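You operate a simulated robot arm through the tools that you are given. There is no shell and no other tool. Be economical: measure what you need, move in short steps, check, and stop when the job is done.

You are at the controls of a simulated robot arm. One attempt, no reset.

JOB
Take the purple roll and put it in the grey tray on the wooden bench. Then push the bottom drawer of the drawer cabinet shut. Then put the orange roll on the grey test bench away on the wall shelf over the bins. Then push the test bench drawer shut. Then fetch the grey metal block from the top of the dark bench and set it on top of the brown tall carton there. Then put one of the grey modules from the top of the dark bench on top of the grey case. Then take the nut box and leave it on the side shelf of the blue stand. The order counts. Set down upright: grey module.

The check looks at the end state, three seconds after you hand in, the way a careful person would. Anything else that was tipped, shoved, dropped, spilled or broken makes it a failure.

ROBOT AND FRAMES
A 7-joint arm with a fingered hand on a trunk, on a base that drives. Base frame: it is fixed to the floor where the robot stands at the start and does not move with it; the origin is under the middle of the robot, x ahead of it, y to its left, z up. Units: mm, degrees, N and s.
Its first joint turns from -166.0 to 166.0 degrees. Places, roughly: bottom drawer of the drawer cabinet [-800, 700, 800]; grey case (13x9x8 cm) [-4000, -3000, 800]; grey metal block [-4250, -3000, 750]; grey module [-4000, -3250, 750]; nut box [-1500, 1000, 750]; orange roll (7x7x4 cm) [-8400, -2700, 800]; purple roll (7x7x4 cm) [600, -100, 800]; side shelf of the blue stand (17x32 cm) [-1500, 2520, 380]; tall carton [-4500, -3000, 750]; test bench drawer [-8600, -2700, 700]; tray (20x29x4 cm) [1000, 0, 800]; wall shelf over the bins (86x20 cm) [1100, -940, 1220]. Payload 4 kg.
Tool frame: the origin (TCP) lies between the finger pads and is the grasp point; the fingertips stand 30 mm ahead of it; z points along the fingers, y is the line along which they close. The gripper opens to 104 mm. The gripper's body begins 35 mm behind the TCP. The gripper is a hand of 4 fingers: y runs from the thumb to the fingers, the wrist lies at [-15, -113, -190] in the tool frame, and closing takes about 1.5 s.
Orientation is told as [roll, pitch, yaw] about the base's x, y, z axes, in that order, counted from this pose: with the fingers straight down and the wrist toward the robot, the tool's x, y and z point along [0, 1, 0], [1, 0, 0] and [0, 0, -1] of the base frame.

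CONTROLS
- The arm moves only by the tool servo_tool. Its argument "plan" is text: rows parted by semicolons, each of 7 numbers parted by spaces: the finger opening in m, from 0 to 0.104, then the shift along the tool's x, y, z in units of 250 mm (1.0 is 250 mm), then the turn, a rotation vector about the tool's x, y, z in units of 45 degrees (1.0 is 45 degrees). In form: gripper tx ty tz rx ry rz; .... A call has 1 to 10 rows; each row is the pose to reach, as a shift and turn from the pose commanded when the call began, along the tool's axes at that moment. A call with a number of a shift or a turn outside -1 to 1 is refused whole. A row lasts 0.2 s, in which the tool goes at most 50 mm and 8.6 degrees; a call with a longer step from one row to the next is refused whole, and so is a gripper value outside its range. A pose out of reach is approached as far as the arm can. The call stops where the force on the tool passes 40 N (or 10 N more than at its start, if that is more) or the arm is blocked; 0.2 s more then pass. The fingers move at their own pace (about 153 mm/s each) and stop on an object; they squeeze with about 24 N. The grip force told is the motor's: it shows also when the fingers shut on nothing. Time passes only in rows, and 0.2 s behind the last, so rows that repeat a pose let the fingers close. It gives the time, the measured TCP pose, the force on the tool (base axes), the opening and the grip force at its end, in the units of the frame above (readings bear some noise), with the torque about the TCP (base axes, N m) and any sound that the robot's microphone picked up.
- Cameras (640 x 400 px; columns grow to the right, rows downward): "scene" is now at [254.1, 266.6, 1200.9]; the picture's right is [0.98, -0.20, -0.00], its down [-0.17, -0.81, -0.57] and it looks along [0.11, 0.55, -0.82] (base axes); focal length 214 px, centre (320, 200). "wrist" rides on the gripper at [61, -92, -130] in the tool frame; the picture's right is [-0.81, 0.28, -0.52], its down [-0.53, -0.71, 0.46] and it looks along [-0.24, 0.64, 0.72] (tool axes); focal length 275 px, centre (320, 200). There is no depth. A picture from a camera that has moved, and an enlarged one, comes with that camera's place and axes in the base frame and with its lens.
- camera(camera): a new picture of that camera. The clock stands still meanwhile.
- base_move(legs): drives the robot by 1 to 6 legs, each [ahead, left, turn to the left] in mm, mm and degrees, along the robot's own axes; the way and the turn of a leg run together, so that a leg with both is an arc; at most 1500 mm and 180 degrees a leg. The arm and the cameras ride along, it lands a little off, and it stops where it bumps. It gives what a move gives.
- hand_shape(shape): the hand has 4 fingers and takes this shape, open, in about a second: jaw (thumb against the fingers, like two jaws); tri (thumb and two fingers); tip (a fingertip pinch); poke (one finger out to press); point (the index stretched); flat (the hand flat); cup (the hand cupped); fist (a fist). The gripper value then closes the fingers along that shape, each until it touches; the sizes above hold for jaw. It gives what a move gives, with no picture.
- head_to(pan, tilt): turns the head with the scene camera to pan (to the left, within 143 degrees either way) and tilt (down, from -29 to 69), counted from straight ahead of the robot. It gives what a move gives.
- close_up(camera, box): a new picture of the part [left, top, right, bottom] of that camera's present view, enlarged. The clock stands still meanwhile.
- close_job(): hands the job in; it is judged then, once.

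Work in short steps. Places have to be worked out from the pictures, the camera data and where the tool is seen: move nearer, look again, correct. Check each grasp and each placing, and mend what went wrong. You have 186 turns and 164 pictures in all, those below and enlarged ones among them. Open the gripper and draw the arm clear of the work before you hand the job in, unless the task says otherwise.

The tools are called after "Call:" by a JSON object that holds its "method" and its "body". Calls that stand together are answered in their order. servo_tool: Moves the arm, as the interface text tells. Its arguments: {"type":"object","properties":{"plan":{"type":"string"}},"required":["plan"]} The other tools are called the same way: hand_shape (shape) gives the hand a shape; base_move (legs) drives the base; head_to (pan, tilt) turns the head that bears the scene camera; camera (camera) takes a picture; close_up (camera, box) takes an enlarged picture of a part of a camera's view; close_job () hands the job in.

At the start:

```text
clock: 0.0
ee_pos: [181.7, 370.2, 1177.3]
tcp_rot: [0.1, 0.0, 0.0]
contact_force: [-0.3, 0.1, -0.7]
wrist_torque: [0.01, 0.0, 0.02]
gripper_width: 103.8
finger_force: 0.1
shape: jaw
robot x, y, heading: [-2.0, -2.5, 0.3]
head pan, tilt: [78.3, 55.6]
```

scene: 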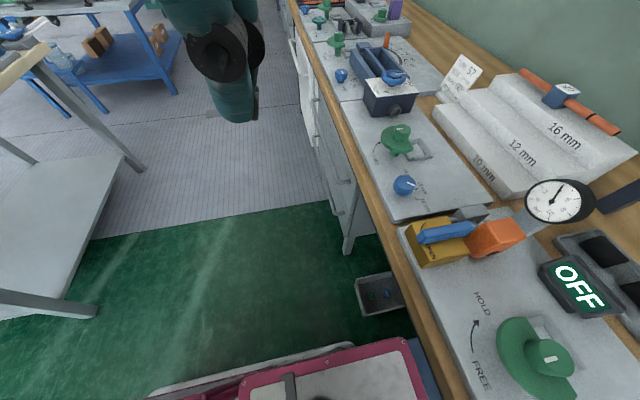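
wrist: 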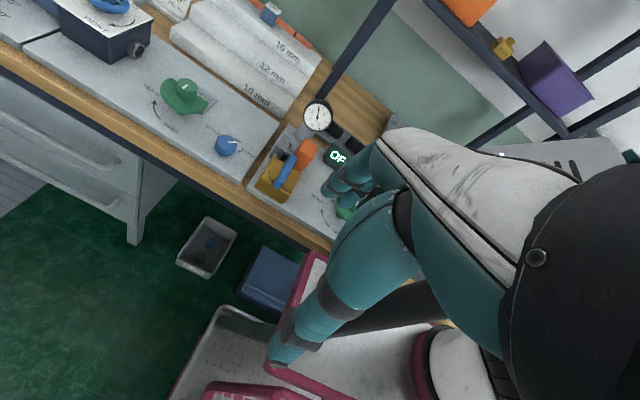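

I start by turning the head ahead toward the wooden bench, to see the purple roll and tray.

Call:
{"method": "head_to", "body": {"pan": 0, "tilt": 45}}

Call:
{"method": "camera", "body": {"camera": "scene"}}

```text
clock: 1.5
ee_pos: [181.4, 370.2, 1177.9]
tcp_rot: [0.1, 0.0, 0.0]
contact_force: [-0.1, -0.5, -0.6]
wrist_torque: [0.01, -0.01, 0.02]
gripper_width: 103.8
finger_force: 0.0
shape: jaw
robot x, y, heading: [1.9, 2.2, 0.0]
head pan, tilt: [0.0, 45.0]
```

```text
161 pictures are left
camera scene: at [320.9, 196.7, 1215.0], right [0.0, -1.0, 0.0], down [-0.71, 0.0, -0.71], along [0.71, 0.0, -0.71], focal length 214 px, centre (320, 200)
```

scene: 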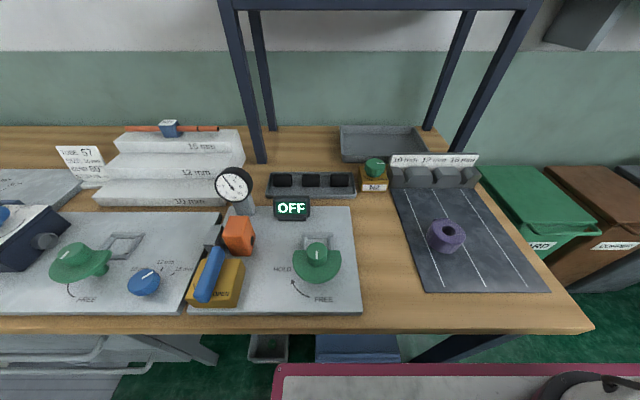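

The roll is at about (602,-85), the tray at about (1000,-20) under a frame. I look closer at both, then back off 130 mm so the roll falls in reach.

Call:
{"method": "close_up", "body": {"camera": "scene", "box": [320, 100, 560, 250]}}

Call:
{"method": "base_move", "body": {"legs": [[-130, 0, 0]]}}

```text
2.67 times, centred on (440, 175) of scene
camera zoom: at [320.9, 196.7, 1215.0], right [0.0, -1.0, 0.0], down [-0.71, 0.0, -0.71], along [0.71, 0.0, -0.71], focal length 572 px, centre (0, 267)
```

zoom: 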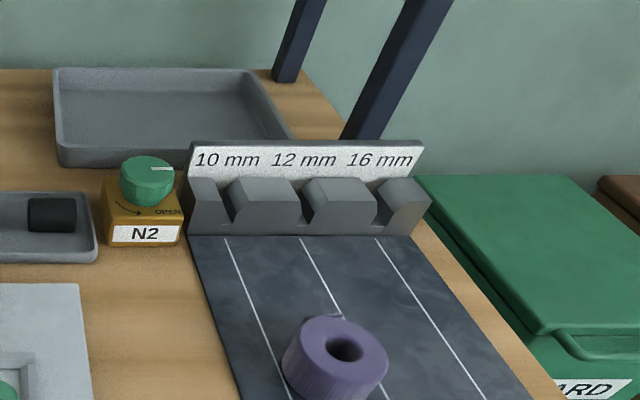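

```text
clock: 2.8
ee_pos: [51.0, 371.0, 1178.2]
tcp_rot: [0.1, 0.1, 0.1]
contact_force: [0.7, 0.7, 1.0]
wrist_torque: [-0.03, 0.0, 0.0]
gripper_width: 103.8
finger_force: 0.1
shape: jaw
robot x, y, heading: [-129.9, 1.8, -0.2]
head pan, tilt: [0.0, 45.0]
```

The roll stands flat with its hole up at about (603,-82), top near z=840. I swing the arm out ahead, then across.

Call:
{"method": "servo_tool", "body": {"plan": "0.104 0 0.2 0 0 0 0; 0.104 0 0.4 0 0 0 0; 0.104 0 0.6 0 0 0 0; 0.104 0 0.8 0 0 0 0; 0.104 0 1 0 0 0 0; 0.104 -0.16 1 0.08 0 0 0; 0.104 -0.32 1 0.16 0 0 0; 0.104 -0.48 1 0.24 0 0 0; 0.104 -0.64 1 0.32 0 0 0; 0.104 -0.8 1 0.4 0 0 0"}}

```text
clock: 5.0
ee_pos: [312.0, 174.3, 1083.4]
tcp_rot: [1.5, 0.0, -1.4]
contact_force: [16.9, 6.3, 13.4]
wrist_torque: [0.14, 4.16, -1.88]
gripper_width: 103.9
finger_force: 0.0
shape: jaw
robot x, y, heading: [-128.0, 1.6, 0.1]
head pan, tilt: [0.0, 45.0]
```

It still lagged, with some force reading; I continue with a hold to let it settle and read again.

Call:
{"method": "servo_tool", "body": {"plan": "0.104 0 0 0 0 0 0; 0.104 0 0 0 0 0 0"}}

Call:
{"method": "camera", "body": {"camera": "scene"}}

```text
clock: 5.6
ee_pos: [311.3, 174.3, 1084.2]
tcp_rot: [1.2, -0.1, -1.4]
contact_force: [10.3, 2.5, 9.0]
wrist_torque: [0.22, 2.6, -1.03]
gripper_width: 103.8
finger_force: 0.1
shape: jaw
robot x, y, heading: [-130.1, 3.6, 0.1]
head pan, tilt: [0.0, 45.0]
```

```text
159 pictures are left
camera scene: at [165.6, 180.7, 1188.0], right [-0.27, -0.96, 0.0], down [-0.89, 0.25, -0.39], along [0.38, -0.11, -0.92], focal length 214 px, centre (320, 200)
```

scene: 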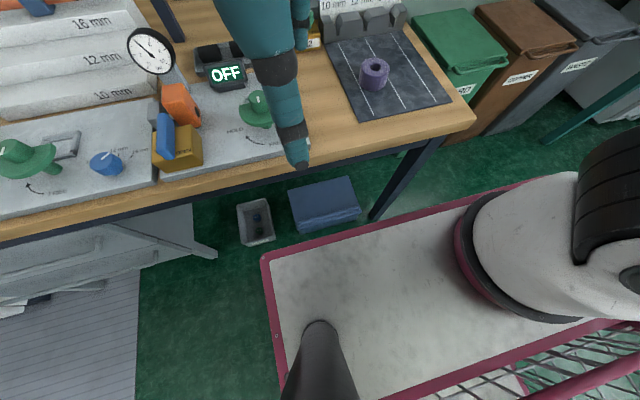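

The arm's wrist has touched the camera head (head was turned). I move ahead, away from the head.

Call:
{"method": "servo_tool", "body": {"plan": "0.104 -0.1 0.1 0 0 0 0; 0.104 -0.2 0.25 0.05 0 0 0; 0.104 -0.35 0.4 0.1 0 0 0; 0.104 -0.5 0.5 0.1 0 0 0; 0.104 -0.65 0.6 0.1 0 0 0; 0.104 -0.8 0.7 0.1 0 0 0; 0.104 -0.95 0.8 0.1 0 0 0; 0.104 -1 0.9 0.1 0 0 0;0.104 -1 0.9 0.1 0 0 0"}}

Call:
{"method": "camera", "body": {"camera": "scene"}}

```text
refused: row 3 steps farther than a row can; nothing moved
```

```text
158 pictures are left
camera scene: at [165.6, 180.7, 1188.0], right [-0.27, -0.96, 0.0], down [-0.89, 0.25, -0.39], along [0.38, -0.11, -0.92], focal length 214 px, centre (320, 200)
```

scene: 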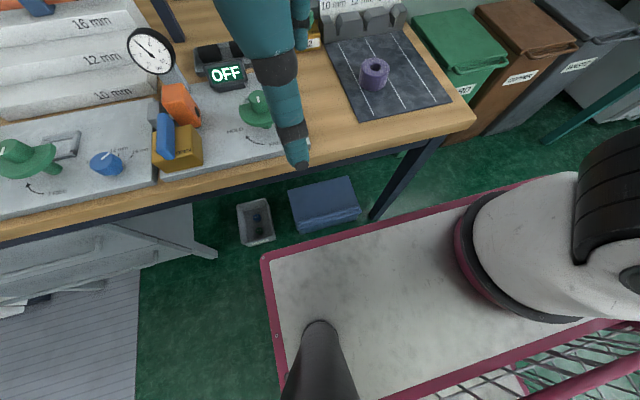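

I redo it with smaller steps.

Call:
{"method": "servo_tool", "body": {"plan": "0.104 -0.1 0.12 0 0 0 0; 0.104 -0.2 0.26 0.03 0 0 0; 0.104 -0.33 0.4 0.06 0 0 0; 0.104 -0.46 0.52 0.09 0 0 0; 0.104 -0.6 0.64 0.1 0 0 0; 0.104 -0.74 0.75 0.1 0 0 0; 0.104 -0.87 0.86 0.1 0 0 0; 0.104 -1 0.96 0.1 0 0 0;0.104 -1 0.96 0.1 0 0 0"}}

Call:
{"method": "head_to", "body": {"pan": -15, "tilt": 45}}

Call:
{"method": "camera", "body": {"camera": "scene"}}

```text
clock: 7.6
ee_pos: [541.0, -80.0, 1053.6]
tcp_rot: [0.0, -0.1, -0.2]
contact_force: [0.4, -1.0, 0.2]
wrist_torque: [0.01, 0.03, 0.06]
gripper_width: 103.7
finger_force: 0.1
shape: jaw
robot x, y, heading: [-131.4, -0.5, 0.0]
head pan, tilt: [0.0, 45.0]
```

```text
clock: 8.4
ee_pos: [541.1, -79.4, 1053.5]
tcp_rot: [0.1, 0.0, 0.0]
contact_force: [-0.3, 0.1, -0.6]
wrist_torque: [0.01, 0.0, -0.03]
gripper_width: 104.0
finger_force: 0.0
shape: jaw
robot x, y, heading: [-129.7, -1.1, 0.2]
head pan, tilt: [-15.0, 45.0]
```

```text
157 pictures are left
camera scene: at [188.1, 175.5, 1215.0], right [-0.26, -0.97, 0.0], down [-0.68, 0.18, -0.71], along [0.68, -0.18, -0.71], focal length 214 px, centre (320, 200)
```

scene: 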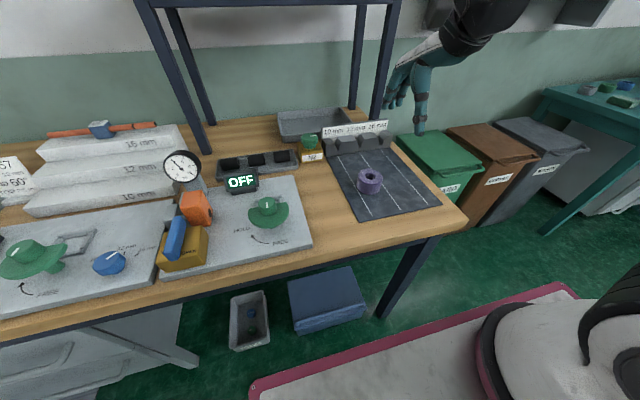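

The head is fine again. The roll is at (602,-80); I go above it and down to z≈900, then check with the wrist camera.

Call:
{"method": "servo_tool", "body": {"plan": "0.104 0 0.12 0.1 0 0 0; 0.104 0 0.244 0.2 0 0 0; 0.104 0 0.244 0.38 0 0 0; 0.104 0 0.244 0.5 0 0 0; 0.104 0 0.244 0.6 0 0 0; 0.104 0 0.244 0.6 0 0 0"}}

Call:
{"method": "camera", "body": {"camera": "wrist"}}

Call:
{"method": "camera", "body": {"camera": "scene"}}

```text
clock: 9.8
ee_pos: [601.3, -79.7, 902.9]
tcp_rot: [0.0, 0.0, 0.1]
contact_force: [-0.9, 0.1, 0.3]
wrist_torque: [-0.01, -0.03, 0.02]
gripper_width: 104.0
finger_force: 0.0
shape: jaw
robot x, y, heading: [-125.5, -0.5, 0.0]
head pan, tilt: [-15.0, 45.0]
```

```text
156 pictures are left
camera wrist: at [509.2, -18.2, 1034.2], right [0.28, -0.81, 0.52], down [-0.71, -0.53, -0.46], along [0.64, -0.24, -0.72], focal length 275 px, centre (320, 200)
```

wrist: 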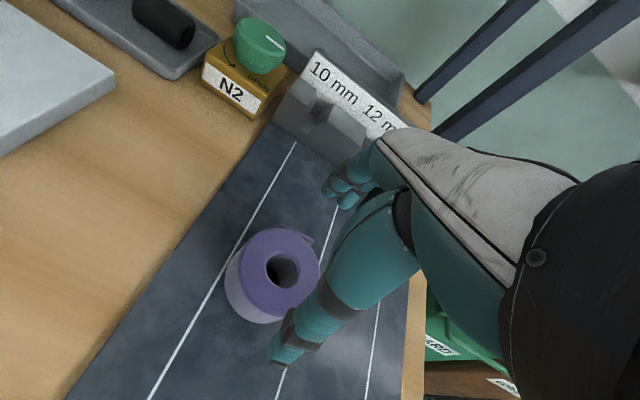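

```text
155 pictures are left
camera scene: at [188.0, 175.4, 1215.0], right [-0.26, -0.97, 0.0], down [-0.68, 0.18, -0.71], along [0.68, -0.18, -0.71], focal length 214 px, centre (320, 200)
```

scene: 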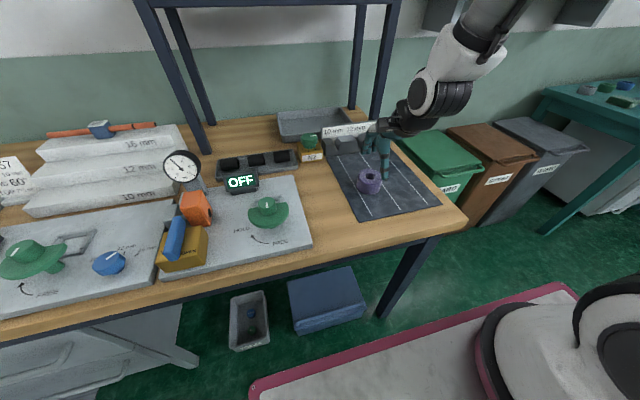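

Wrist view puts the roll at about (601,-76). I lower to z≈838 and close.

Call:
{"method": "servo_tool", "body": {"plan": "0.104 0.012 0 0.13 0 0 0; 0.104 0.014 0 0.22 0 0 0; 0.104 0.014 0 0.26 0 0 0; 0.104 0.014 0 0.26 0 0 0; 0 0.014 0 0.26 0 0 0; 0 0.014 0 0.26 0 0 0; 0 0.014 0 0.26 0 0 0; 0 0.014 0 0.26 0 0 0; 0 0.014 0 0.26 0 0 0; 0 0.014 0 0.26 0 0 0"}}

Call:
{"method": "camera", "body": {"camera": "wrist"}}

```text
clock: 12.0
ee_pos: [601.4, -77.1, 837.9]
tcp_rot: [0.0, 0.0, 0.1]
contact_force: [-0.4, 1.0, 0.1]
wrist_torque: [0.01, 0.0, 0.01]
gripper_width: 60.1
finger_force: 24.1
shape: jaw
robot x, y, heading: [-132.1, 1.4, -0.2]
head pan, tilt: [-15.0, 45.0]
```

```text
154 pictures are left
camera wrist: at [510.1, -15.5, 968.9], right [0.27, -0.81, 0.52], down [-0.71, -0.53, -0.46], along [0.64, -0.24, -0.72], focal length 275 px, centre (320, 200)
```

wrist: 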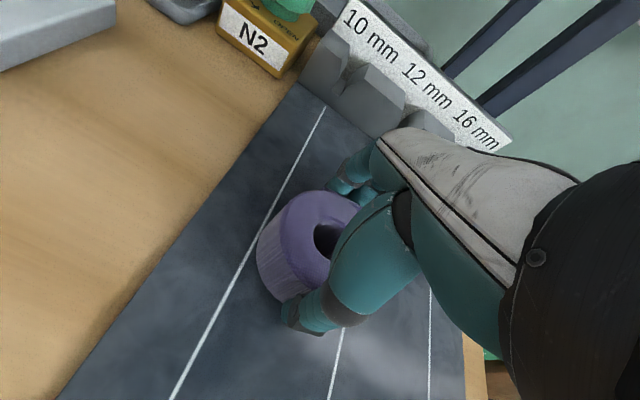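

The roll is gripped (width 60, 24 N). I lift to ~z 990 and drive back ahead 130 mm to the starting place (floor boxes under the bench leave no more room).

Call:
{"method": "servo_tool", "body": {"plan": "0 0 0 -0.15 0 0 0; 0 0 0 -0.3 0 0 0; 0 0 0 -0.45 0 0 0; 0 0 0 -0.6 0 0 0; 0 0 0 -0.6 0 0 0"}}

Call:
{"method": "base_move", "body": {"legs": [[130, 0, 0]]}}

Call:
{"method": "camera", "body": {"camera": "scene"}}

Call:
{"method": "camera", "body": {"camera": "wrist"}}

```text
clock: 13.2
ee_pos: [600.7, -78.5, 988.5]
tcp_rot: [0.0, -0.1, -0.1]
contact_force: [-0.8, 0.3, -1.8]
wrist_torque: [-0.02, -0.01, 0.02]
gripper_width: 60.1
finger_force: 24.2
shape: jaw
robot x, y, heading: [-132.4, -1.5, -0.1]
head pan, tilt: [-15.0, 45.0]
```

```text
clock: 14.4
ee_pos: [729.2, -77.3, 988.1]
tcp_rot: [0.0, 0.0, 0.0]
contact_force: [-0.4, 0.7, -0.4]
wrist_torque: [-0.01, 0.02, -0.01]
gripper_width: 60.3
finger_force: 24.1
shape: jaw
robot x, y, heading: [-2.3, -3.2, -0.1]
head pan, tilt: [-15.0, 45.0]
```

```text
153 pictures are left
camera scene: at [317.2, 175.5, 1215.0], right [-0.26, -0.97, 0.0], down [-0.68, 0.18, -0.71], along [0.68, -0.18, -0.71], focal length 214 px, centre (320, 200)
```

scene: 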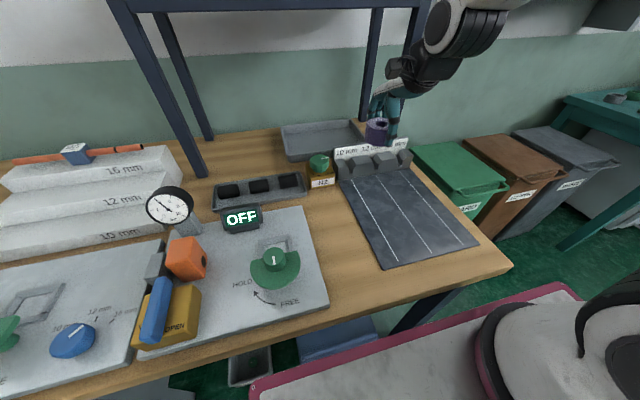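

```text
152 pictures are left
camera wrist: at [637.5, -16.4, 1118.8], right [0.28, -0.81, 0.52], down [-0.71, -0.53, -0.46], along [0.64, -0.24, -0.72], focal length 275 px, centre (320, 200)
```

wrist: 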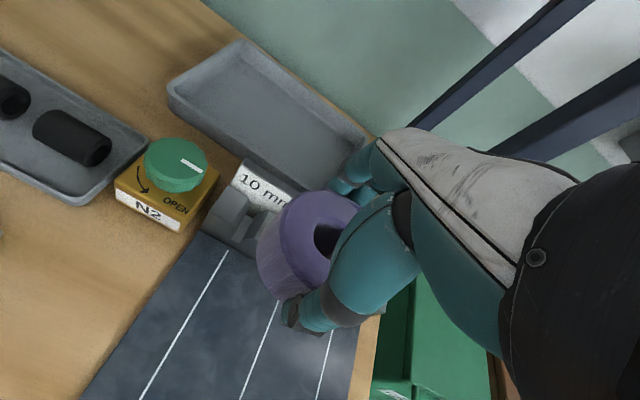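

Tray rims come out at x≈893..1087, y≈121..-169. I lower to z≈940 and move in over the tray to (970,-50).

Call:
{"method": "servo_tool", "body": {"plan": "0 0 0 0.1 0 0 0; 0 0 0.1 0.2 0 0 0; 0 0.03 0.25 0.2 0 0 0; 0 0.06 0.4 0.2 0 0 0; 0 0.08 0.55 0.2 0 0 0; 0 0.1 0.7 0.2 0 0 0; 0 0.11 0.85 0.2 0 0 0; 0 0.11 0.965 0.2 0 0 0; 0 0.11 0.965 0.2 0 0 0"}}

Call:
{"method": "camera", "body": {"camera": "scene"}}

Call:
{"method": "camera", "body": {"camera": "wrist"}}

```text
clock: 16.4
ee_pos: [971.9, -51.7, 938.2]
tcp_rot: [0.0, 0.1, 0.0]
contact_force: [-0.4, -0.4, -0.8]
wrist_torque: [0.0, 0.0, 0.0]
gripper_width: 60.0
finger_force: 23.6
shape: jaw
robot x, y, heading: [-0.2, -0.6, 0.0]
head pan, tilt: [-15.0, 45.0]
```

```text
151 pictures are left
camera scene: at [317.2, 175.5, 1215.0], right [-0.26, -0.97, 0.0], down [-0.68, 0.18, -0.71], along [0.68, -0.18, -0.71], focal length 214 px, centre (320, 200)
```

scene: 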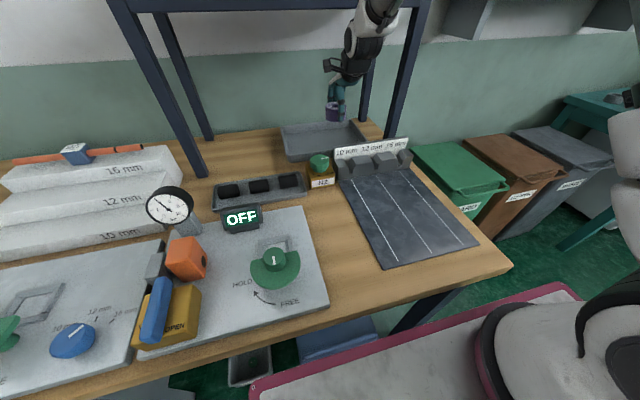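

```text
150 pictures are left
camera wrist: at [879.7, 9.9, 1069.9], right [0.27, -0.81, 0.52], down [-0.71, -0.53, -0.46], along [0.64, -0.24, -0.72], focal length 275 px, centre (320, 200)
```

wrist: 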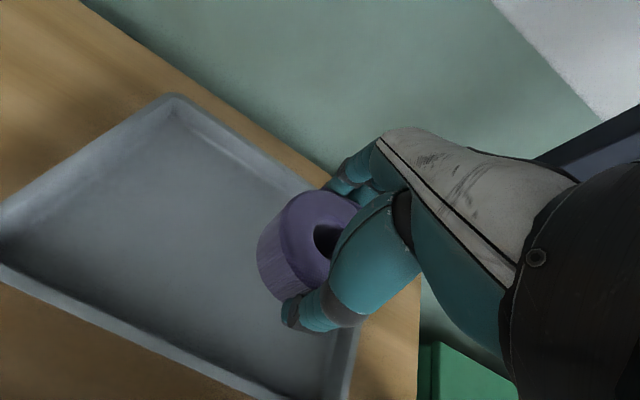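

Well over the tray. I lower to z≈845 and release a little, then rise.

Call:
{"method": "servo_tool", "body": {"plan": "0 0 0.02 0.15 0 0 0; 0 0 0.02 0.28 0 0 0; 0 0 0.02 0.34 0 0 0; 0 0 0.02 0.378 0 0 0; 0 0 0.02 0.378 0 0 0"}}

Call:
{"method": "camera", "body": {"camera": "wrist"}}

```text
clock: 17.6
ee_pos: [976.4, -51.5, 844.3]
tcp_rot: [0.0, 0.1, 0.0]
contact_force: [0.0, 0.0, -1.6]
wrist_torque: [0.0, -0.03, 0.01]
gripper_width: 60.1
finger_force: 24.2
shape: jaw
robot x, y, heading: [-1.3, -0.4, 0.1]
head pan, tilt: [-15.0, 45.0]
```

```text
149 pictures are left
camera wrist: at [884.2, 10.2, 974.6], right [0.28, -0.81, 0.52], down [-0.71, -0.53, -0.46], along [0.64, -0.24, -0.72], focal length 275 px, centre (320, 200)
```

wrist: 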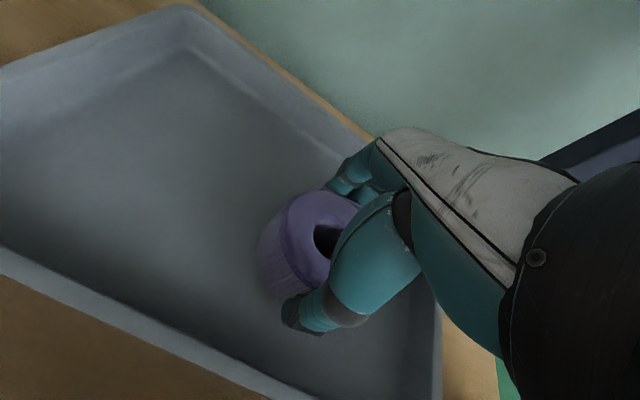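

Close to the floor of the tray; I lower 5 mm more and open.

Call:
{"method": "servo_tool", "body": {"plan": "0 0 0 0.01 0 0 0; 0 0 0 0.02 0 0 0; 0 0 0 0.02 0 0 0; 0.08 0 0 0.02 0 0 0; 0.09 0 0 0.02 0 0 0; 0.09 0 0 0.02 0 0 0; 0.09 0 0 0.02 0 0 0; 0.09 0 0 0.02 0 0 0"}}

Call:
{"method": "servo_tool", "body": {"plan": "0.09 0 0 -0.1 0 0 0; 0.09 0 0 -0.25 0 0 0; 0.09 0 0 -0.4 0 0 0; 0.09 0 0 -0.4 0 0 0"}}

Call:
{"method": "camera", "body": {"camera": "wrist"}}

```text
clock: 19.4
ee_pos: [975.6, -50.3, 838.7]
tcp_rot: [0.0, 0.0, 0.0]
contact_force: [0.7, 0.4, -0.6]
wrist_torque: [0.01, 0.0, 0.03]
gripper_width: 89.8
finger_force: 0.1
shape: jaw
robot x, y, heading: [-0.9, -2.7, 0.0]
head pan, tilt: [-15.0, 45.0]
```

```text
clock: 20.4
ee_pos: [974.8, -50.0, 937.7]
tcp_rot: [0.0, 0.0, -0.1]
contact_force: [-0.2, 0.2, -0.6]
wrist_torque: [0.01, -0.01, -0.01]
gripper_width: 89.8
finger_force: 0.1
shape: jaw
robot x, y, heading: [-0.3, -0.1, 0.1]
head pan, tilt: [-15.0, 45.0]
```

```text
148 pictures are left
camera wrist: at [882.3, 11.2, 1069.7], right [0.27, -0.81, 0.52], down [-0.71, -0.53, -0.46], along [0.64, -0.24, -0.72], focal length 275 px, centre (320, 200)
```

wrist: 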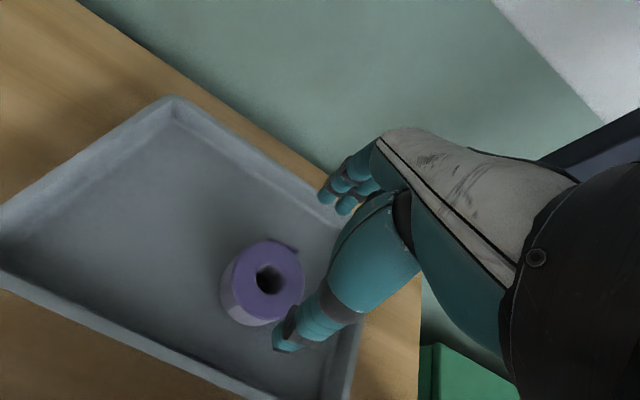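

The roll stands in the tray. I draw the hand back out from under the shelf and raise it, then look left and behind for the drawer cabinet.

Call:
{"method": "servo_tool", "body": {"plan": "0.09 0 -0.16 0 0 0 0; 0.09 0 -0.34 0 0 0 0; 0.09 0 -0.52 0 0 0 0; 0.09 0 -0.7 0 0 0 0; 0.09 0 -0.86 -0.1 0 0 0; 0.09 0 -1 -0.22 0 0 0; 0.09 0 -1 -0.4 0 0 0; 0.09 0 -1 -0.5 0 0 0"}}

Call:
{"method": "head_to", "body": {"pan": 140, "tilt": 25}}

Call:
{"method": "camera", "body": {"camera": "scene"}}

Call:
{"method": "head_to", "body": {"pan": 80, "tilt": 20}}

Call:
{"method": "camera", "body": {"camera": "scene"}}

Call:
{"method": "head_to", "body": {"pan": -140, "tilt": 20}}

Call:
{"method": "camera", "body": {"camera": "scene"}}

```text
clock: 22.2
ee_pos: [726.4, -51.8, 1064.3]
tcp_rot: [0.0, 0.1, 0.0]
contact_force: [-0.1, -0.5, 0.1]
wrist_torque: [0.01, 0.0, -0.02]
gripper_width: 89.9
finger_force: 0.1
shape: jaw
robot x, y, heading: [-1.4, -1.0, 0.1]
head pan, tilt: [-15.0, 45.0]
```

```text
clock: 24.6
ee_pos: [725.1, -51.8, 1064.3]
tcp_rot: [0.0, 0.0, 0.0]
contact_force: [-0.2, 1.2, -0.5]
wrist_torque: [-0.03, 0.02, 0.03]
gripper_width: 90.1
finger_force: 0.1
shape: jaw
robot x, y, heading: [-0.6, 2.2, 0.1]
head pan, tilt: [140.0, 25.0]
```

```text
147 pictures are left
camera scene: at [168.0, 255.8, 1245.6], right [0.64, 0.77, 0.0], down [0.32, -0.27, -0.91], along [-0.69, 0.58, -0.42], focal length 214 px, centre (320, 200)
```

scene: 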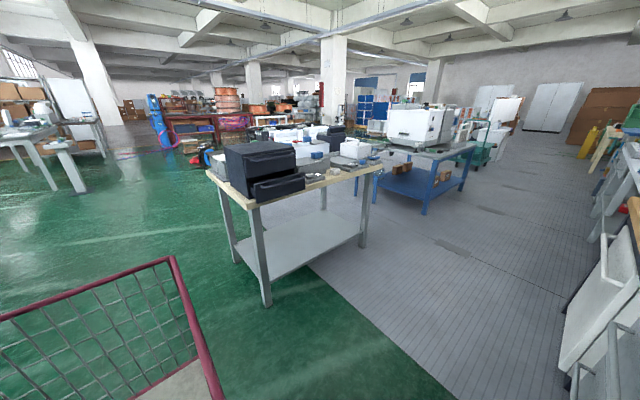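

```text
clock: 25.9
ee_pos: [725.3, -51.5, 1064.0]
tcp_rot: [0.0, 0.0, 0.0]
contact_force: [-0.5, 0.7, -0.1]
wrist_torque: [-0.01, 0.01, 0.03]
gripper_width: 89.7
finger_force: 0.1
shape: jaw
robot x, y, heading: [-5.8, -0.7, 0.2]
head pan, tilt: [80.0, 20.0]
```

```text
146 pictures are left
camera scene: at [254.7, 288.3, 1253.7], right [0.98, -0.17, 0.0], down [-0.06, -0.34, -0.94], along [0.16, 0.93, -0.34], focal length 214 px, centre (320, 200)
```

scene: 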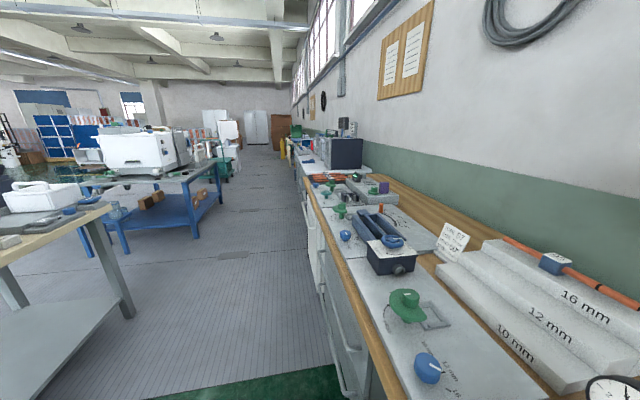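

```text
clock: 29.1
ee_pos: [725.7, -52.1, 1064.3]
tcp_rot: [0.0, 0.0, 0.0]
contact_force: [0.6, 0.1, -0.4]
wrist_torque: [-0.04, -0.01, 0.01]
gripper_width: 89.4
finger_force: 0.0
shape: jaw
robot x, y, heading: [-1.1, -1.9, 0.3]
head pan, tilt: [-140.0, 20.0]
```

```text
145 pictures are left
camera scene: at [167.3, 136.7, 1253.7], right [-0.64, 0.77, 0.0], down [0.26, 0.22, -0.94], along [-0.72, -0.6, -0.34], focal length 214 px, centre (320, 200)
```

scene: 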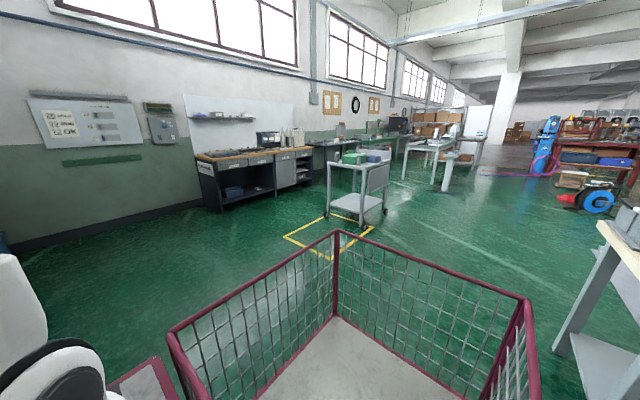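

The dark cabinet stands on the table at left rear. I look at it enlarged.

Call:
{"method": "head_to", "body": {"pan": 140, "tilt": 25}}

Call:
{"method": "close_up", "body": {"camera": "scene", "box": [190, 110, 430, 260]}}

```text
clock: 33.0
ee_pos: [725.1, -50.5, 1065.1]
tcp_rot: [0.0, 0.0, 0.0]
contact_force: [-0.4, 0.3, -0.8]
wrist_torque: [-0.02, -0.02, 0.0]
gripper_width: 90.0
finger_force: 0.1
shape: jaw
robot x, y, heading: [-0.7, -2.0, -0.1]
head pan, tilt: [140.0, 25.0]
```

```text
2.67 times, centred on (310, 185) of scene
camera zoom: at [168.0, 255.8, 1245.6], right [0.64, 0.77, 0.0], down [0.32, -0.27, -0.91], along [-0.69, 0.58, -0.42], focal length 572 px, centre (347, 240)
```

zoom: 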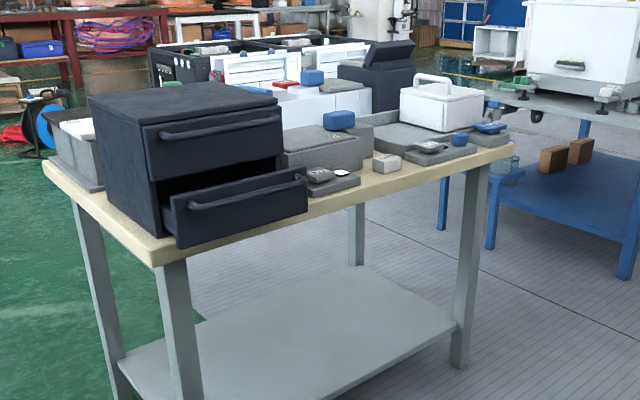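

Drawer front is at x≈-715, y 609..889, opening toward +x by ~80 mm. Before driving I look at my own trunk to know where the arm sits and what may collide.

Call:
{"method": "head_to", "body": {"pan": -80, "tilt": 35}}

Call:
{"method": "camera", "body": {"camera": "scene"}}

Call:
{"method": "head_to", "body": {"pan": -125, "tilt": 60}}

Call:
{"method": "camera", "body": {"camera": "scene"}}

```text
clock: 36.1
ee_pos: [725.3, -50.5, 1063.9]
tcp_rot: [0.0, -0.1, 0.0]
contact_force: [0.6, 0.2, -0.5]
wrist_torque: [0.02, 0.01, 0.03]
gripper_width: 89.6
finger_force: 0.0
shape: jaw
robot x, y, heading: [-3.8, 0.7, 0.2]
head pan, tilt: [-80.0, 35.0]
```

```text
143 pictures are left
camera scene: at [253.9, 109.8, 1229.8], right [-0.98, -0.17, 0.0], down [-0.1, 0.56, -0.82], along [0.14, -0.81, -0.57], focal length 214 px, centre (320, 200)
```

scene: 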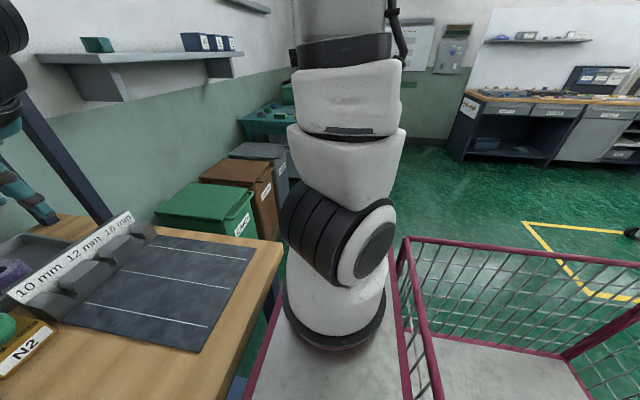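

```text
clock: 37.2
ee_pos: [725.8, -51.7, 1064.0]
tcp_rot: [-0.1, 0.0, 0.0]
contact_force: [0.3, 0.1, 0.9]
wrist_torque: [0.03, -0.01, 0.01]
gripper_width: 89.6
finger_force: 0.0
shape: jaw
robot x, y, heading: [-0.3, -2.0, -0.1]
head pan, tilt: [-125.0, 60.0]
```

```text
142 pictures are left
camera scene: at [200.4, 141.9, 1195.6], right [-0.82, 0.57, 0.0], down [0.5, 0.71, -0.5], along [-0.29, -0.41, -0.87], focal length 214 px, centre (320, 200)
```

scene: 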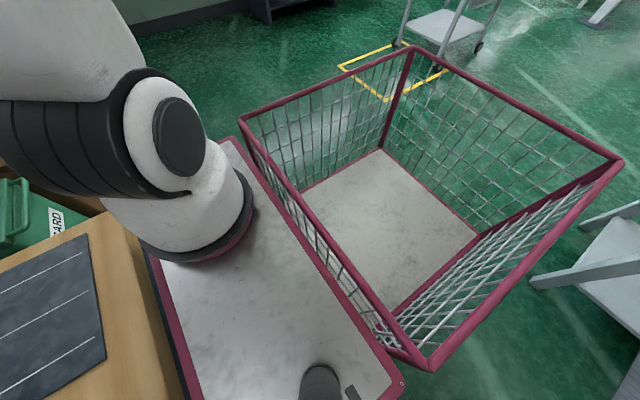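

Arm base is at the right front of the deck, head mast at the left front. So I'll work the drawer from my right side: back off, turn right 90°, shift to x≈30, and back up along the aisle to y≈900.

Call:
{"method": "base_move", "body": {"legs": [[-250, 0, 0], [0, 0, -90], [0, 280, 0]]}}

Call:
{"method": "head_to", "body": {"pan": -140, "tilt": 35}}

Call:
{"method": "camera", "body": {"camera": "scene"}}

Call:
{"method": "head_to", "body": {"pan": 143, "tilt": 40}}

Call:
{"method": "camera", "body": {"camera": "scene"}}

```text
clock: 44.4
ee_pos: [-30.6, -727.9, 1064.6]
tcp_rot: [0.1, 0.0, -90.5]
contact_force: [-0.1, 0.8, 0.2]
wrist_torque: [-0.01, 0.03, 0.01]
gripper_width: 90.0
finger_force: 0.1
shape: jaw
robot x, y, heading: [33.1, -3.6, -90.5]
head pan, tilt: [-125.0, 60.0]
```

```text
clock: 45.3
ee_pos: [-30.1, -727.6, 1064.7]
tcp_rot: [0.0, 0.0, -90.6]
contact_force: [-0.3, -0.3, -0.3]
wrist_torque: [0.0, -0.02, 0.0]
gripper_width: 89.8
finger_force: 0.1
shape: jaw
robot x, y, heading: [28.8, 1.0, -90.5]
head pan, tilt: [-140.0, 35.0]
```

```text
141 pictures are left
camera scene: at [169.5, -179.6, 1229.8], right [0.77, 0.64, 0.0], down [0.36, -0.44, -0.82], along [-0.52, 0.63, -0.57], focal length 214 px, centre (320, 200)
```

scene: 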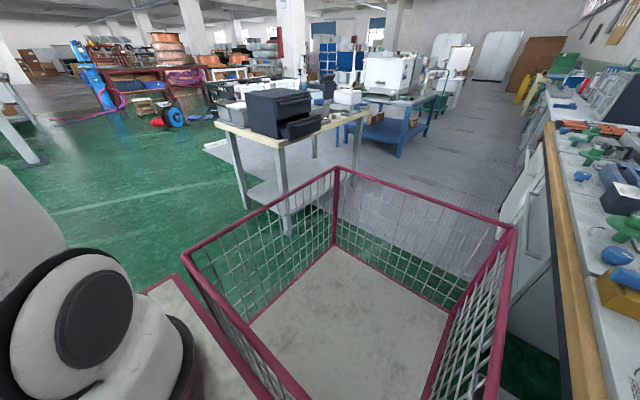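

```text
clock: 49.2
ee_pos: [-30.6, -727.7, 1063.6]
tcp_rot: [-0.1, 0.0, -90.6]
contact_force: [0.6, -0.1, 0.6]
wrist_torque: [0.0, 0.02, 0.02]
gripper_width: 89.7
finger_force: 0.1
shape: jaw
robot x, y, heading: [28.4, -1.0, -90.4]
head pan, tilt: [143.0, 40.0]
```

```text
140 pictures are left
camera scene: at [277.3, -180.2, 1222.3], right [0.79, -0.61, 0.0], down [-0.39, -0.51, -0.77], along [0.47, 0.61, -0.64], focal length 214 px, centre (320, 200)
```

scene: 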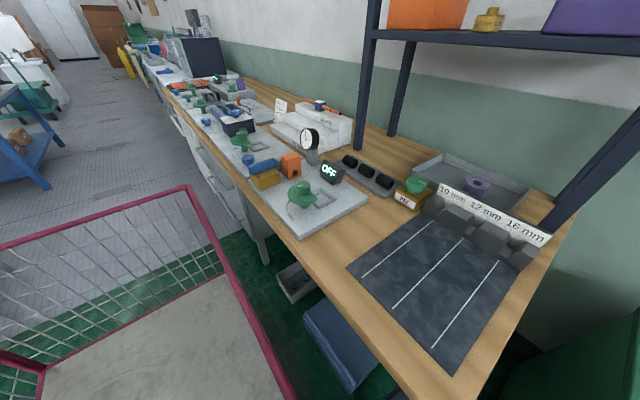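

The aisle is clear with ~130 mm on the bench side; I back up 900 mm.

Call:
{"method": "base_move", "body": {"legs": [[-900, 0, 0]]}}

Call:
{"method": "head_to", "body": {"pan": -90, "tilt": 35}}

Call:
{"method": "camera", "body": {"camera": "scene"}}

```text
clock: 53.9
ee_pos: [-20.8, 170.9, 1065.6]
tcp_rot: [-0.1, 0.0, -90.6]
contact_force: [-0.8, 0.0, -0.2]
wrist_torque: [-0.02, -0.01, 0.01]
gripper_width: 89.7
finger_force: 0.0
shape: jaw
robot x, y, heading: [37.7, 899.0, -90.8]
head pan, tilt: [143.0, 40.0]
```

```text
clock: 57.2
ee_pos: [-21.4, 169.8, 1065.0]
tcp_rot: [0.0, 0.0, -90.6]
contact_force: [0.4, 0.1, 0.1]
wrist_torque: [0.0, -0.02, -0.01]
gripper_width: 89.8
finger_force: 0.1
shape: jaw
robot x, y, heading: [36.0, 896.1, -90.7]
head pan, tilt: [-90.0, 35.0]
```

```text
139 pictures are left
camera scene: at [146.7, 650.5, 1229.8], right [0.01, 1.0, 0.0], down [0.57, -0.01, -0.82], along [-0.82, 0.01, -0.57], focal length 214 px, centre (320, 200)
```

scene: 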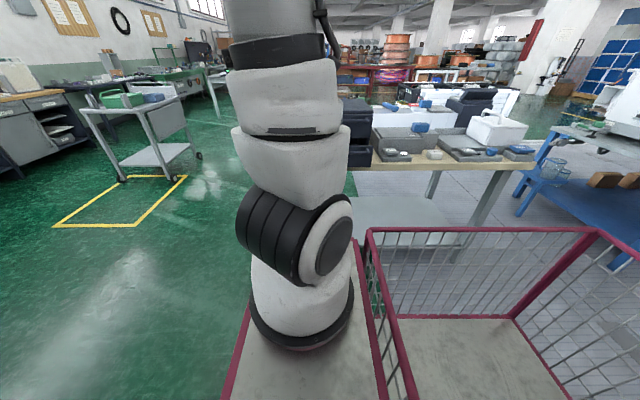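

The arm axis is near (-150,635). I swing the arm round on its right side in steps, yawing the hand with it.

Call:
{"method": "servo_tool", "body": {"plan": "0 -0.16 0 0 0 0 0.15; 0 -0.32 0 0 0 0 0.3; 0 -0.48 0 0 0 0 0.45; 0 -0.64 0 0 0 0 0.6; 0 -0.8 0 0 0 0 0.75; 0 -0.96 0 0 0 0 0.9; 0 -1 0 0 0 0 1; 0 -1 0 0 0 0 1"}}

```text
clock: 59.0
ee_pos: [-271.6, 171.5, 1066.2]
tcp_rot: [0.0, 0.1, -135.7]
contact_force: [0.7, -0.7, 0.4]
wrist_torque: [0.01, 0.04, -0.02]
gripper_width: 0.0
finger_force: 24.1
shape: jaw
robot x, y, heading: [37.4, 897.6, -90.4]
head pan, tilt: [-90.0, 35.0]
```

Fine; I continue the swing.

Call:
{"method": "servo_tool", "body": {"plan": "0 -0.15 0.04 0 0 0 0.13; 0 -0.3 0.08 0 0 0 0.26; 0 -0.45 0.12 0 0 0 0.4; 0 -0.6 0.16 0 0 0 0.53; 0 -0.75 0.2 0 0 0 0.66; 0 -0.9 0.238 0 0 0 0.8; 0 -0.9 0.238 0 0 0 0.98; 0 -0.9 0.238 0 0 0 0.98"}}

Call:
{"method": "camera", "body": {"camera": "wrist"}}

```text
clock: 60.8
ee_pos: [-471.9, 292.5, 1063.4]
tcp_rot: [0.0, 0.1, -179.8]
contact_force: [-0.4, 0.1, 0.7]
wrist_torque: [0.0, 0.0, -0.02]
gripper_width: 0.0
finger_force: 24.0
shape: jaw
robot x, y, heading: [38.1, 899.5, -90.4]
head pan, tilt: [-90.0, 35.0]
```

```text
138 pictures are left
camera wrist: at [-381.4, 231.1, 1193.8], right [-0.28, 0.81, 0.52], down [0.71, 0.54, -0.46], along [-0.65, 0.24, -0.72], focal length 275 px, centre (320, 200)
```

wrist: 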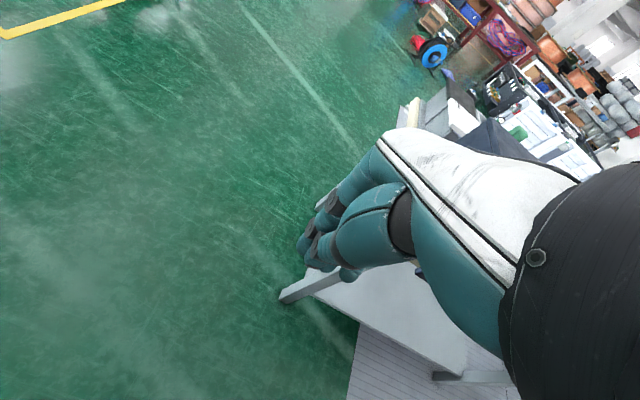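

I move along to y≈740 in front of the drawer while tilting the fingers forward.

Call:
{"method": "servo_tool", "body": {"plan": "0 -0.15 0.1 0 0 0 0; 0 -0.3 0.2 0 0 0 0; 0 -0.45 0.3 0 0 0 0; 0 -0.6 0.4 0 0 0 0; 0 -0.75 0.5 0 0 0 0; 0 -0.9 0.6 0 0 0 0; 0 -1 0.6 0 -0.15 0 0; 0 -1 0.6 0 -0.3 0 0; 0 -1 0.6 0 -0.45 0 0; 0 -1 0.6 0 -0.6 0 0"}}

Call:
{"method": "camera", "body": {"camera": "wrist"}}

```text
clock: 63.0
ee_pos: [-622.7, 542.0, 1064.5]
tcp_rot: [-0.1, -27.1, -179.8]
contact_force: [0.1, -0.9, 0.5]
wrist_torque: [-0.04, 0.01, -0.02]
gripper_width: 0.1
finger_force: 23.3
shape: jaw
robot x, y, heading: [36.9, 891.8, -90.9]
head pan, tilt: [-90.0, 35.0]
```

```text
137 pictures are left
camera wrist: at [-481.9, 480.4, 1139.3], right [-0.01, 0.81, 0.59], down [0.43, 0.53, -0.73], along [-0.9, 0.24, -0.35], focal length 275 px, centre (320, 200)
```

wrist: 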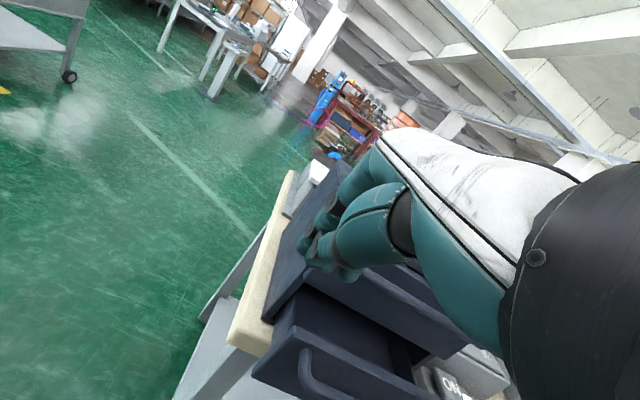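

The drawer face spans z≈805–900 with its handle near 880. I go down in front of it to z≈850, tilting to 60°, to push below the handle.

Call:
{"method": "servo_tool", "body": {"plan": "0 -0.13 -0.06 0.12 -0.1 0 0; 0 -0.26 -0.12 0.24 -0.2 0 0; 0 -0.39 -0.18 0.36 -0.3 0 0; 0 -0.51 -0.24 0.48 -0.45 0 0; 0 -0.62 -0.3 0.59 -0.6 0 0; 0 -0.72 -0.35 0.69 -0.73 0 0; 0 -0.792 -0.389 0.763 -0.73 0 0; 0 -0.792 -0.389 0.763 -0.73 0 0"}}

Call:
{"method": "camera", "body": {"camera": "wrist"}}

Call:
{"method": "camera", "body": {"camera": "scene"}}

```text
clock: 64.8
ee_pos: [-625.9, 741.8, 849.7]
tcp_rot: [0.0, -59.9, -179.8]
contact_force: [0.1, 0.1, 0.0]
wrist_torque: [-0.01, -0.04, -0.01]
gripper_width: 0.0
finger_force: 24.0
shape: jaw
robot x, y, heading: [40.2, 892.2, -90.7]
head pan, tilt: [-90.0, 35.0]
```

```text
136 pictures are left
camera wrist: at [-466.7, 680.7, 837.0], right [0.31, 0.81, 0.5], down [-0.04, 0.53, -0.85], along [-0.95, 0.24, 0.19], focal length 275 px, centre (320, 200)
```

wrist: 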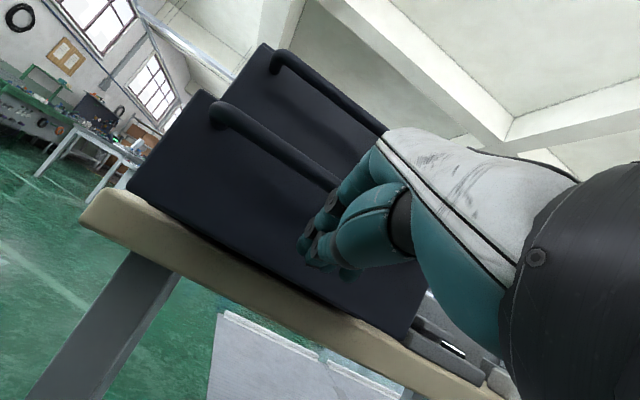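

```text
135 pictures are left
camera scene: at [146.5, 650.6, 1229.9], right [0.01, 1.0, 0.0], down [0.57, -0.01, -0.82], along [-0.82, 0.01, -0.57], focal length 214 px, centre (320, 200)
```

scene: 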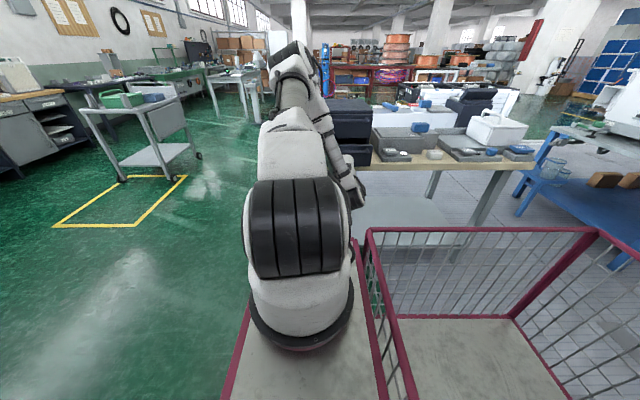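

The fingertip sits below the handle, in front of the drawer face. I push toward -x in small steps.

Call:
{"method": "servo_tool", "body": {"plan": "0 0 0.036 0.077 0 0 0; 0 0 0.076 0.146 0 0 0; 0 0 0.116 0.215 0 0 0; 0 0 0.136 0.25 0 0 0; 0 0 0.156 0.285 0 0 0; 0 0 0.176 0.319 0 0 0; 0 0 0.196 0.354 0 0 0; 0 0 0.216 0.389 0 0 0; 0 0 0.236 0.423 0 0 0"}}

Call:
{"method": "camera", "body": {"camera": "wrist"}}

```text
clock: 66.8
ee_pos: [-735.6, 739.8, 842.2]
tcp_rot: [0.1, -59.2, 180.0]
contact_force: [13.5, -1.6, -8.7]
wrist_torque: [-0.1, 0.64, -0.18]
gripper_width: 0.0
finger_force: 23.5
shape: jaw
robot x, y, heading: [41.6, 895.0, -90.7]
head pan, tilt: [-90.0, 35.0]
stopped in row 9: the force on the tool passed its limit (the readings are from after the stop); the commanded pose is now the measured one
```

```text
134 pictures are left
camera wrist: at [-577.5, 678.2, 831.9], right [0.3, 0.81, 0.5], down [-0.03, 0.53, -0.85], along [-0.95, 0.24, 0.18], focal length 275 px, centre (320, 200)
```

wrist: 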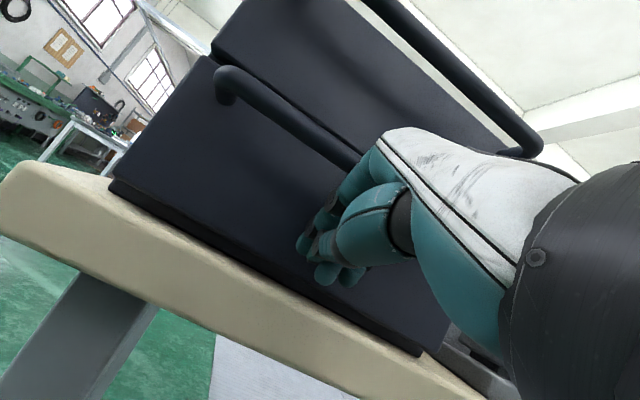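

It reached a firm stop. I look closely at the flushness.

Call:
{"method": "close_up", "body": {"camera": "wrist", "box": [90, 20, 330, 220]}}

Call:
{"method": "servo_tool", "body": {"plan": "0 0 0.02 0.0346 0 0 0; 0 0 0.04 0.0692 0 0 0; 0 0 0.05 0.0866 0 0 0"}}

```text
2.00 times, centred on (210, 120) of wrist
camera zoom: at [-577.5, 678.2, 831.9], right [0.3, 0.81, 0.5], down [-0.03, 0.53, -0.85], along [-0.95, 0.24, 0.18], focal length 551 px, centre (540, 360)
```

zoom: 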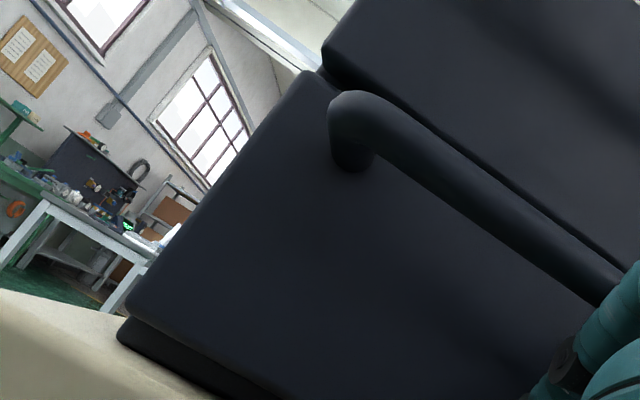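

```text
clock: 67.2
ee_pos: [-738.6, 739.4, 839.3]
tcp_rot: [0.1, -58.6, 179.8]
contact_force: [11.0, -0.4, -5.4]
wrist_torque: [-0.01, 0.33, -0.03]
gripper_width: 0.0
finger_force: 23.7
shape: jaw
robot x, y, heading: [38.9, 893.5, -90.5]
head pan, tilt: [-90.0, 35.0]
stopped in row 1: the force on the tool passed its limit (the readings are from after the stop); the commanded pose is now the measured one
```

The stop is firm, but I want to see flushness; I draw back and look.

Call:
{"method": "servo_tool", "body": {"plan": "0 0 -0.08 -0.138 0 0 0; 0 0 -0.16 -0.277 0 0 0; 0 0 -0.24 -0.416 0 0 0; 0 0 -0.24 -0.416 0 0 0"}}

Call:
{"method": "camera", "body": {"camera": "wrist"}}

Call:
{"method": "close_up", "body": {"camera": "scene", "box": [300, 80, 460, 200]}}

```text
clock: 68.2
ee_pos: [-619.1, 739.3, 845.3]
tcp_rot: [0.1, -58.9, 179.8]
contact_force: [-0.2, 0.0, -0.4]
wrist_torque: [-0.01, -0.01, 0.03]
gripper_width: 0.0
finger_force: 24.3
shape: jaw
robot x, y, heading: [38.3, 893.1, -90.7]
head pan, tilt: [-90.0, 35.0]
```

```text
132 pictures are left
camera wrist: at [-461.3, 678.7, 834.6], right [0.3, 0.81, 0.5], down [-0.02, 0.53, -0.85], along [-0.95, 0.24, 0.18], focal length 275 px, centre (320, 200)
```

wrist: 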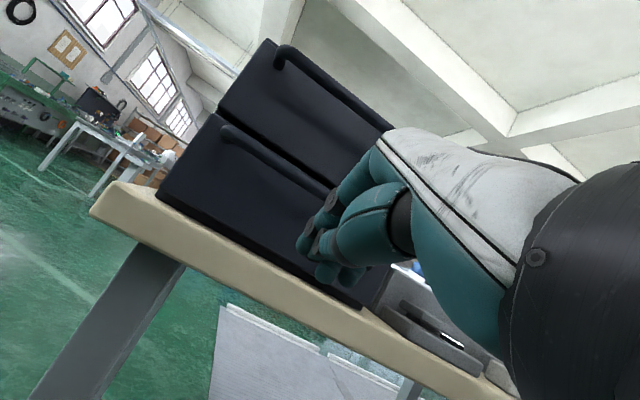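

```text
3.33 times, centred on (380, 140) of scene
camera zoom: at [147.4, 650.6, 1229.9], right [0.01, 1.0, 0.0], down [0.57, -0.01, -0.82], along [-0.82, 0.01, -0.57], focal length 715 px, centre (120, 400)
```

zoom: 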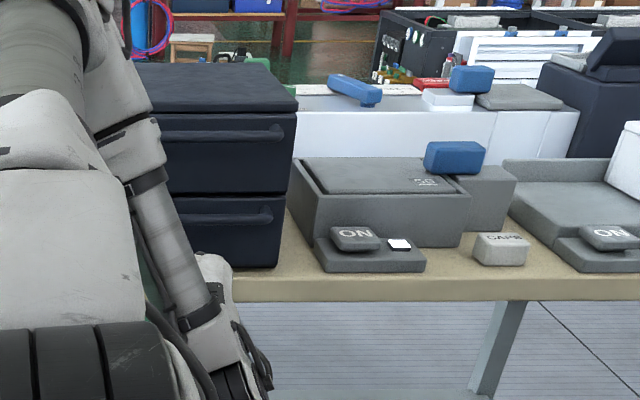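

The drawer faces are now in line — bottom drawer shut. I retract the arm up and swing it back to the front for driving.

Call:
{"method": "servo_tool", "body": {"plan": "0 0.1 0.068 -0.1 0.1 0 0; 0 0.2 0.136 -0.2 0.2 0 0; 0 0.32 0.2 -0.3 0.3 0 0; 0 0.44 0.27 -0.4 0.4 0 0; 0 0.56 0.34 -0.5 0.5 0 0; 0 0.68 0.41 -0.6 0.65 0 0; 0 0.8 0.48 -0.7 0.8 0 0; 0 0.9 0.54 -0.79 0.9 0 0; 0 1 0.548 -0.796 0.98 0 0; 0 1 0.548 -0.796 0.98 0 0"}}

```text
clock: 70.4
ee_pos: [-521.2, 489.0, 1064.6]
tcp_rot: [0.1, -14.7, -180.0]
contact_force: [0.5, 0.5, 0.2]
wrist_torque: [-0.02, 0.01, -0.01]
gripper_width: 0.3
finger_force: 23.8
shape: jaw
out of reach, approached as far as the arm can: row 4, 5, 6
robot x, y, heading: [39.2, 895.2, -90.7]
head pan, tilt: [-90.0, 35.0]
```

Call:
{"method": "servo_tool", "body": {"plan": "0 0.16 -0.04 -0.01 0.1 0 0; 0 0.32 -0.08 -0.02 0.2 0 0; 0 0.48 -0.12 -0.03 0.327 0 0; 0 0.64 -0.16 -0.04 0.327 0 0; 0 0.8 -0.19 -0.05 0.327 0 0; 0 0.8 -0.19 -0.05 0.327 0 0"}}

Call:
{"method": "servo_tool", "body": {"plan": "0 0.1 -0.12 0 0 0 -0.15; 0 0.2 -0.24 0 0 0 -0.3; 0 0.3 -0.36 0 0 0 -0.45; 0 0.4 -0.48 0 0 0 -0.6; 0 0.48 -0.6 0 0 0 -0.75; 0 0.48 -0.72 0 0 0 -0.9; 0 0.48 -0.8 0 0 0 -1; 0 0.48 -0.8 0 0 0 -1"}}

```text
clock: 71.8
ee_pos: [-473.1, 288.1, 1065.0]
tcp_rot: [0.1, 0.1, 179.9]
contact_force: [-0.2, -0.4, 0.0]
wrist_torque: [0.01, -0.01, -0.02]
gripper_width: 0.0
finger_force: 24.1
shape: jaw
robot x, y, heading: [39.1, 894.4, -90.7]
head pan, tilt: [-90.0, 35.0]
```

```text
clock: 73.6
ee_pos: [-268.7, 171.4, 1064.3]
tcp_rot: [0.2, 0.0, -135.1]
contact_force: [-0.5, -0.5, -0.3]
wrist_torque: [0.01, 0.01, 0.03]
gripper_width: 0.0
finger_force: 23.5
shape: jaw
robot x, y, heading: [37.1, 900.4, -90.7]
head pan, tilt: [-90.0, 35.0]
```

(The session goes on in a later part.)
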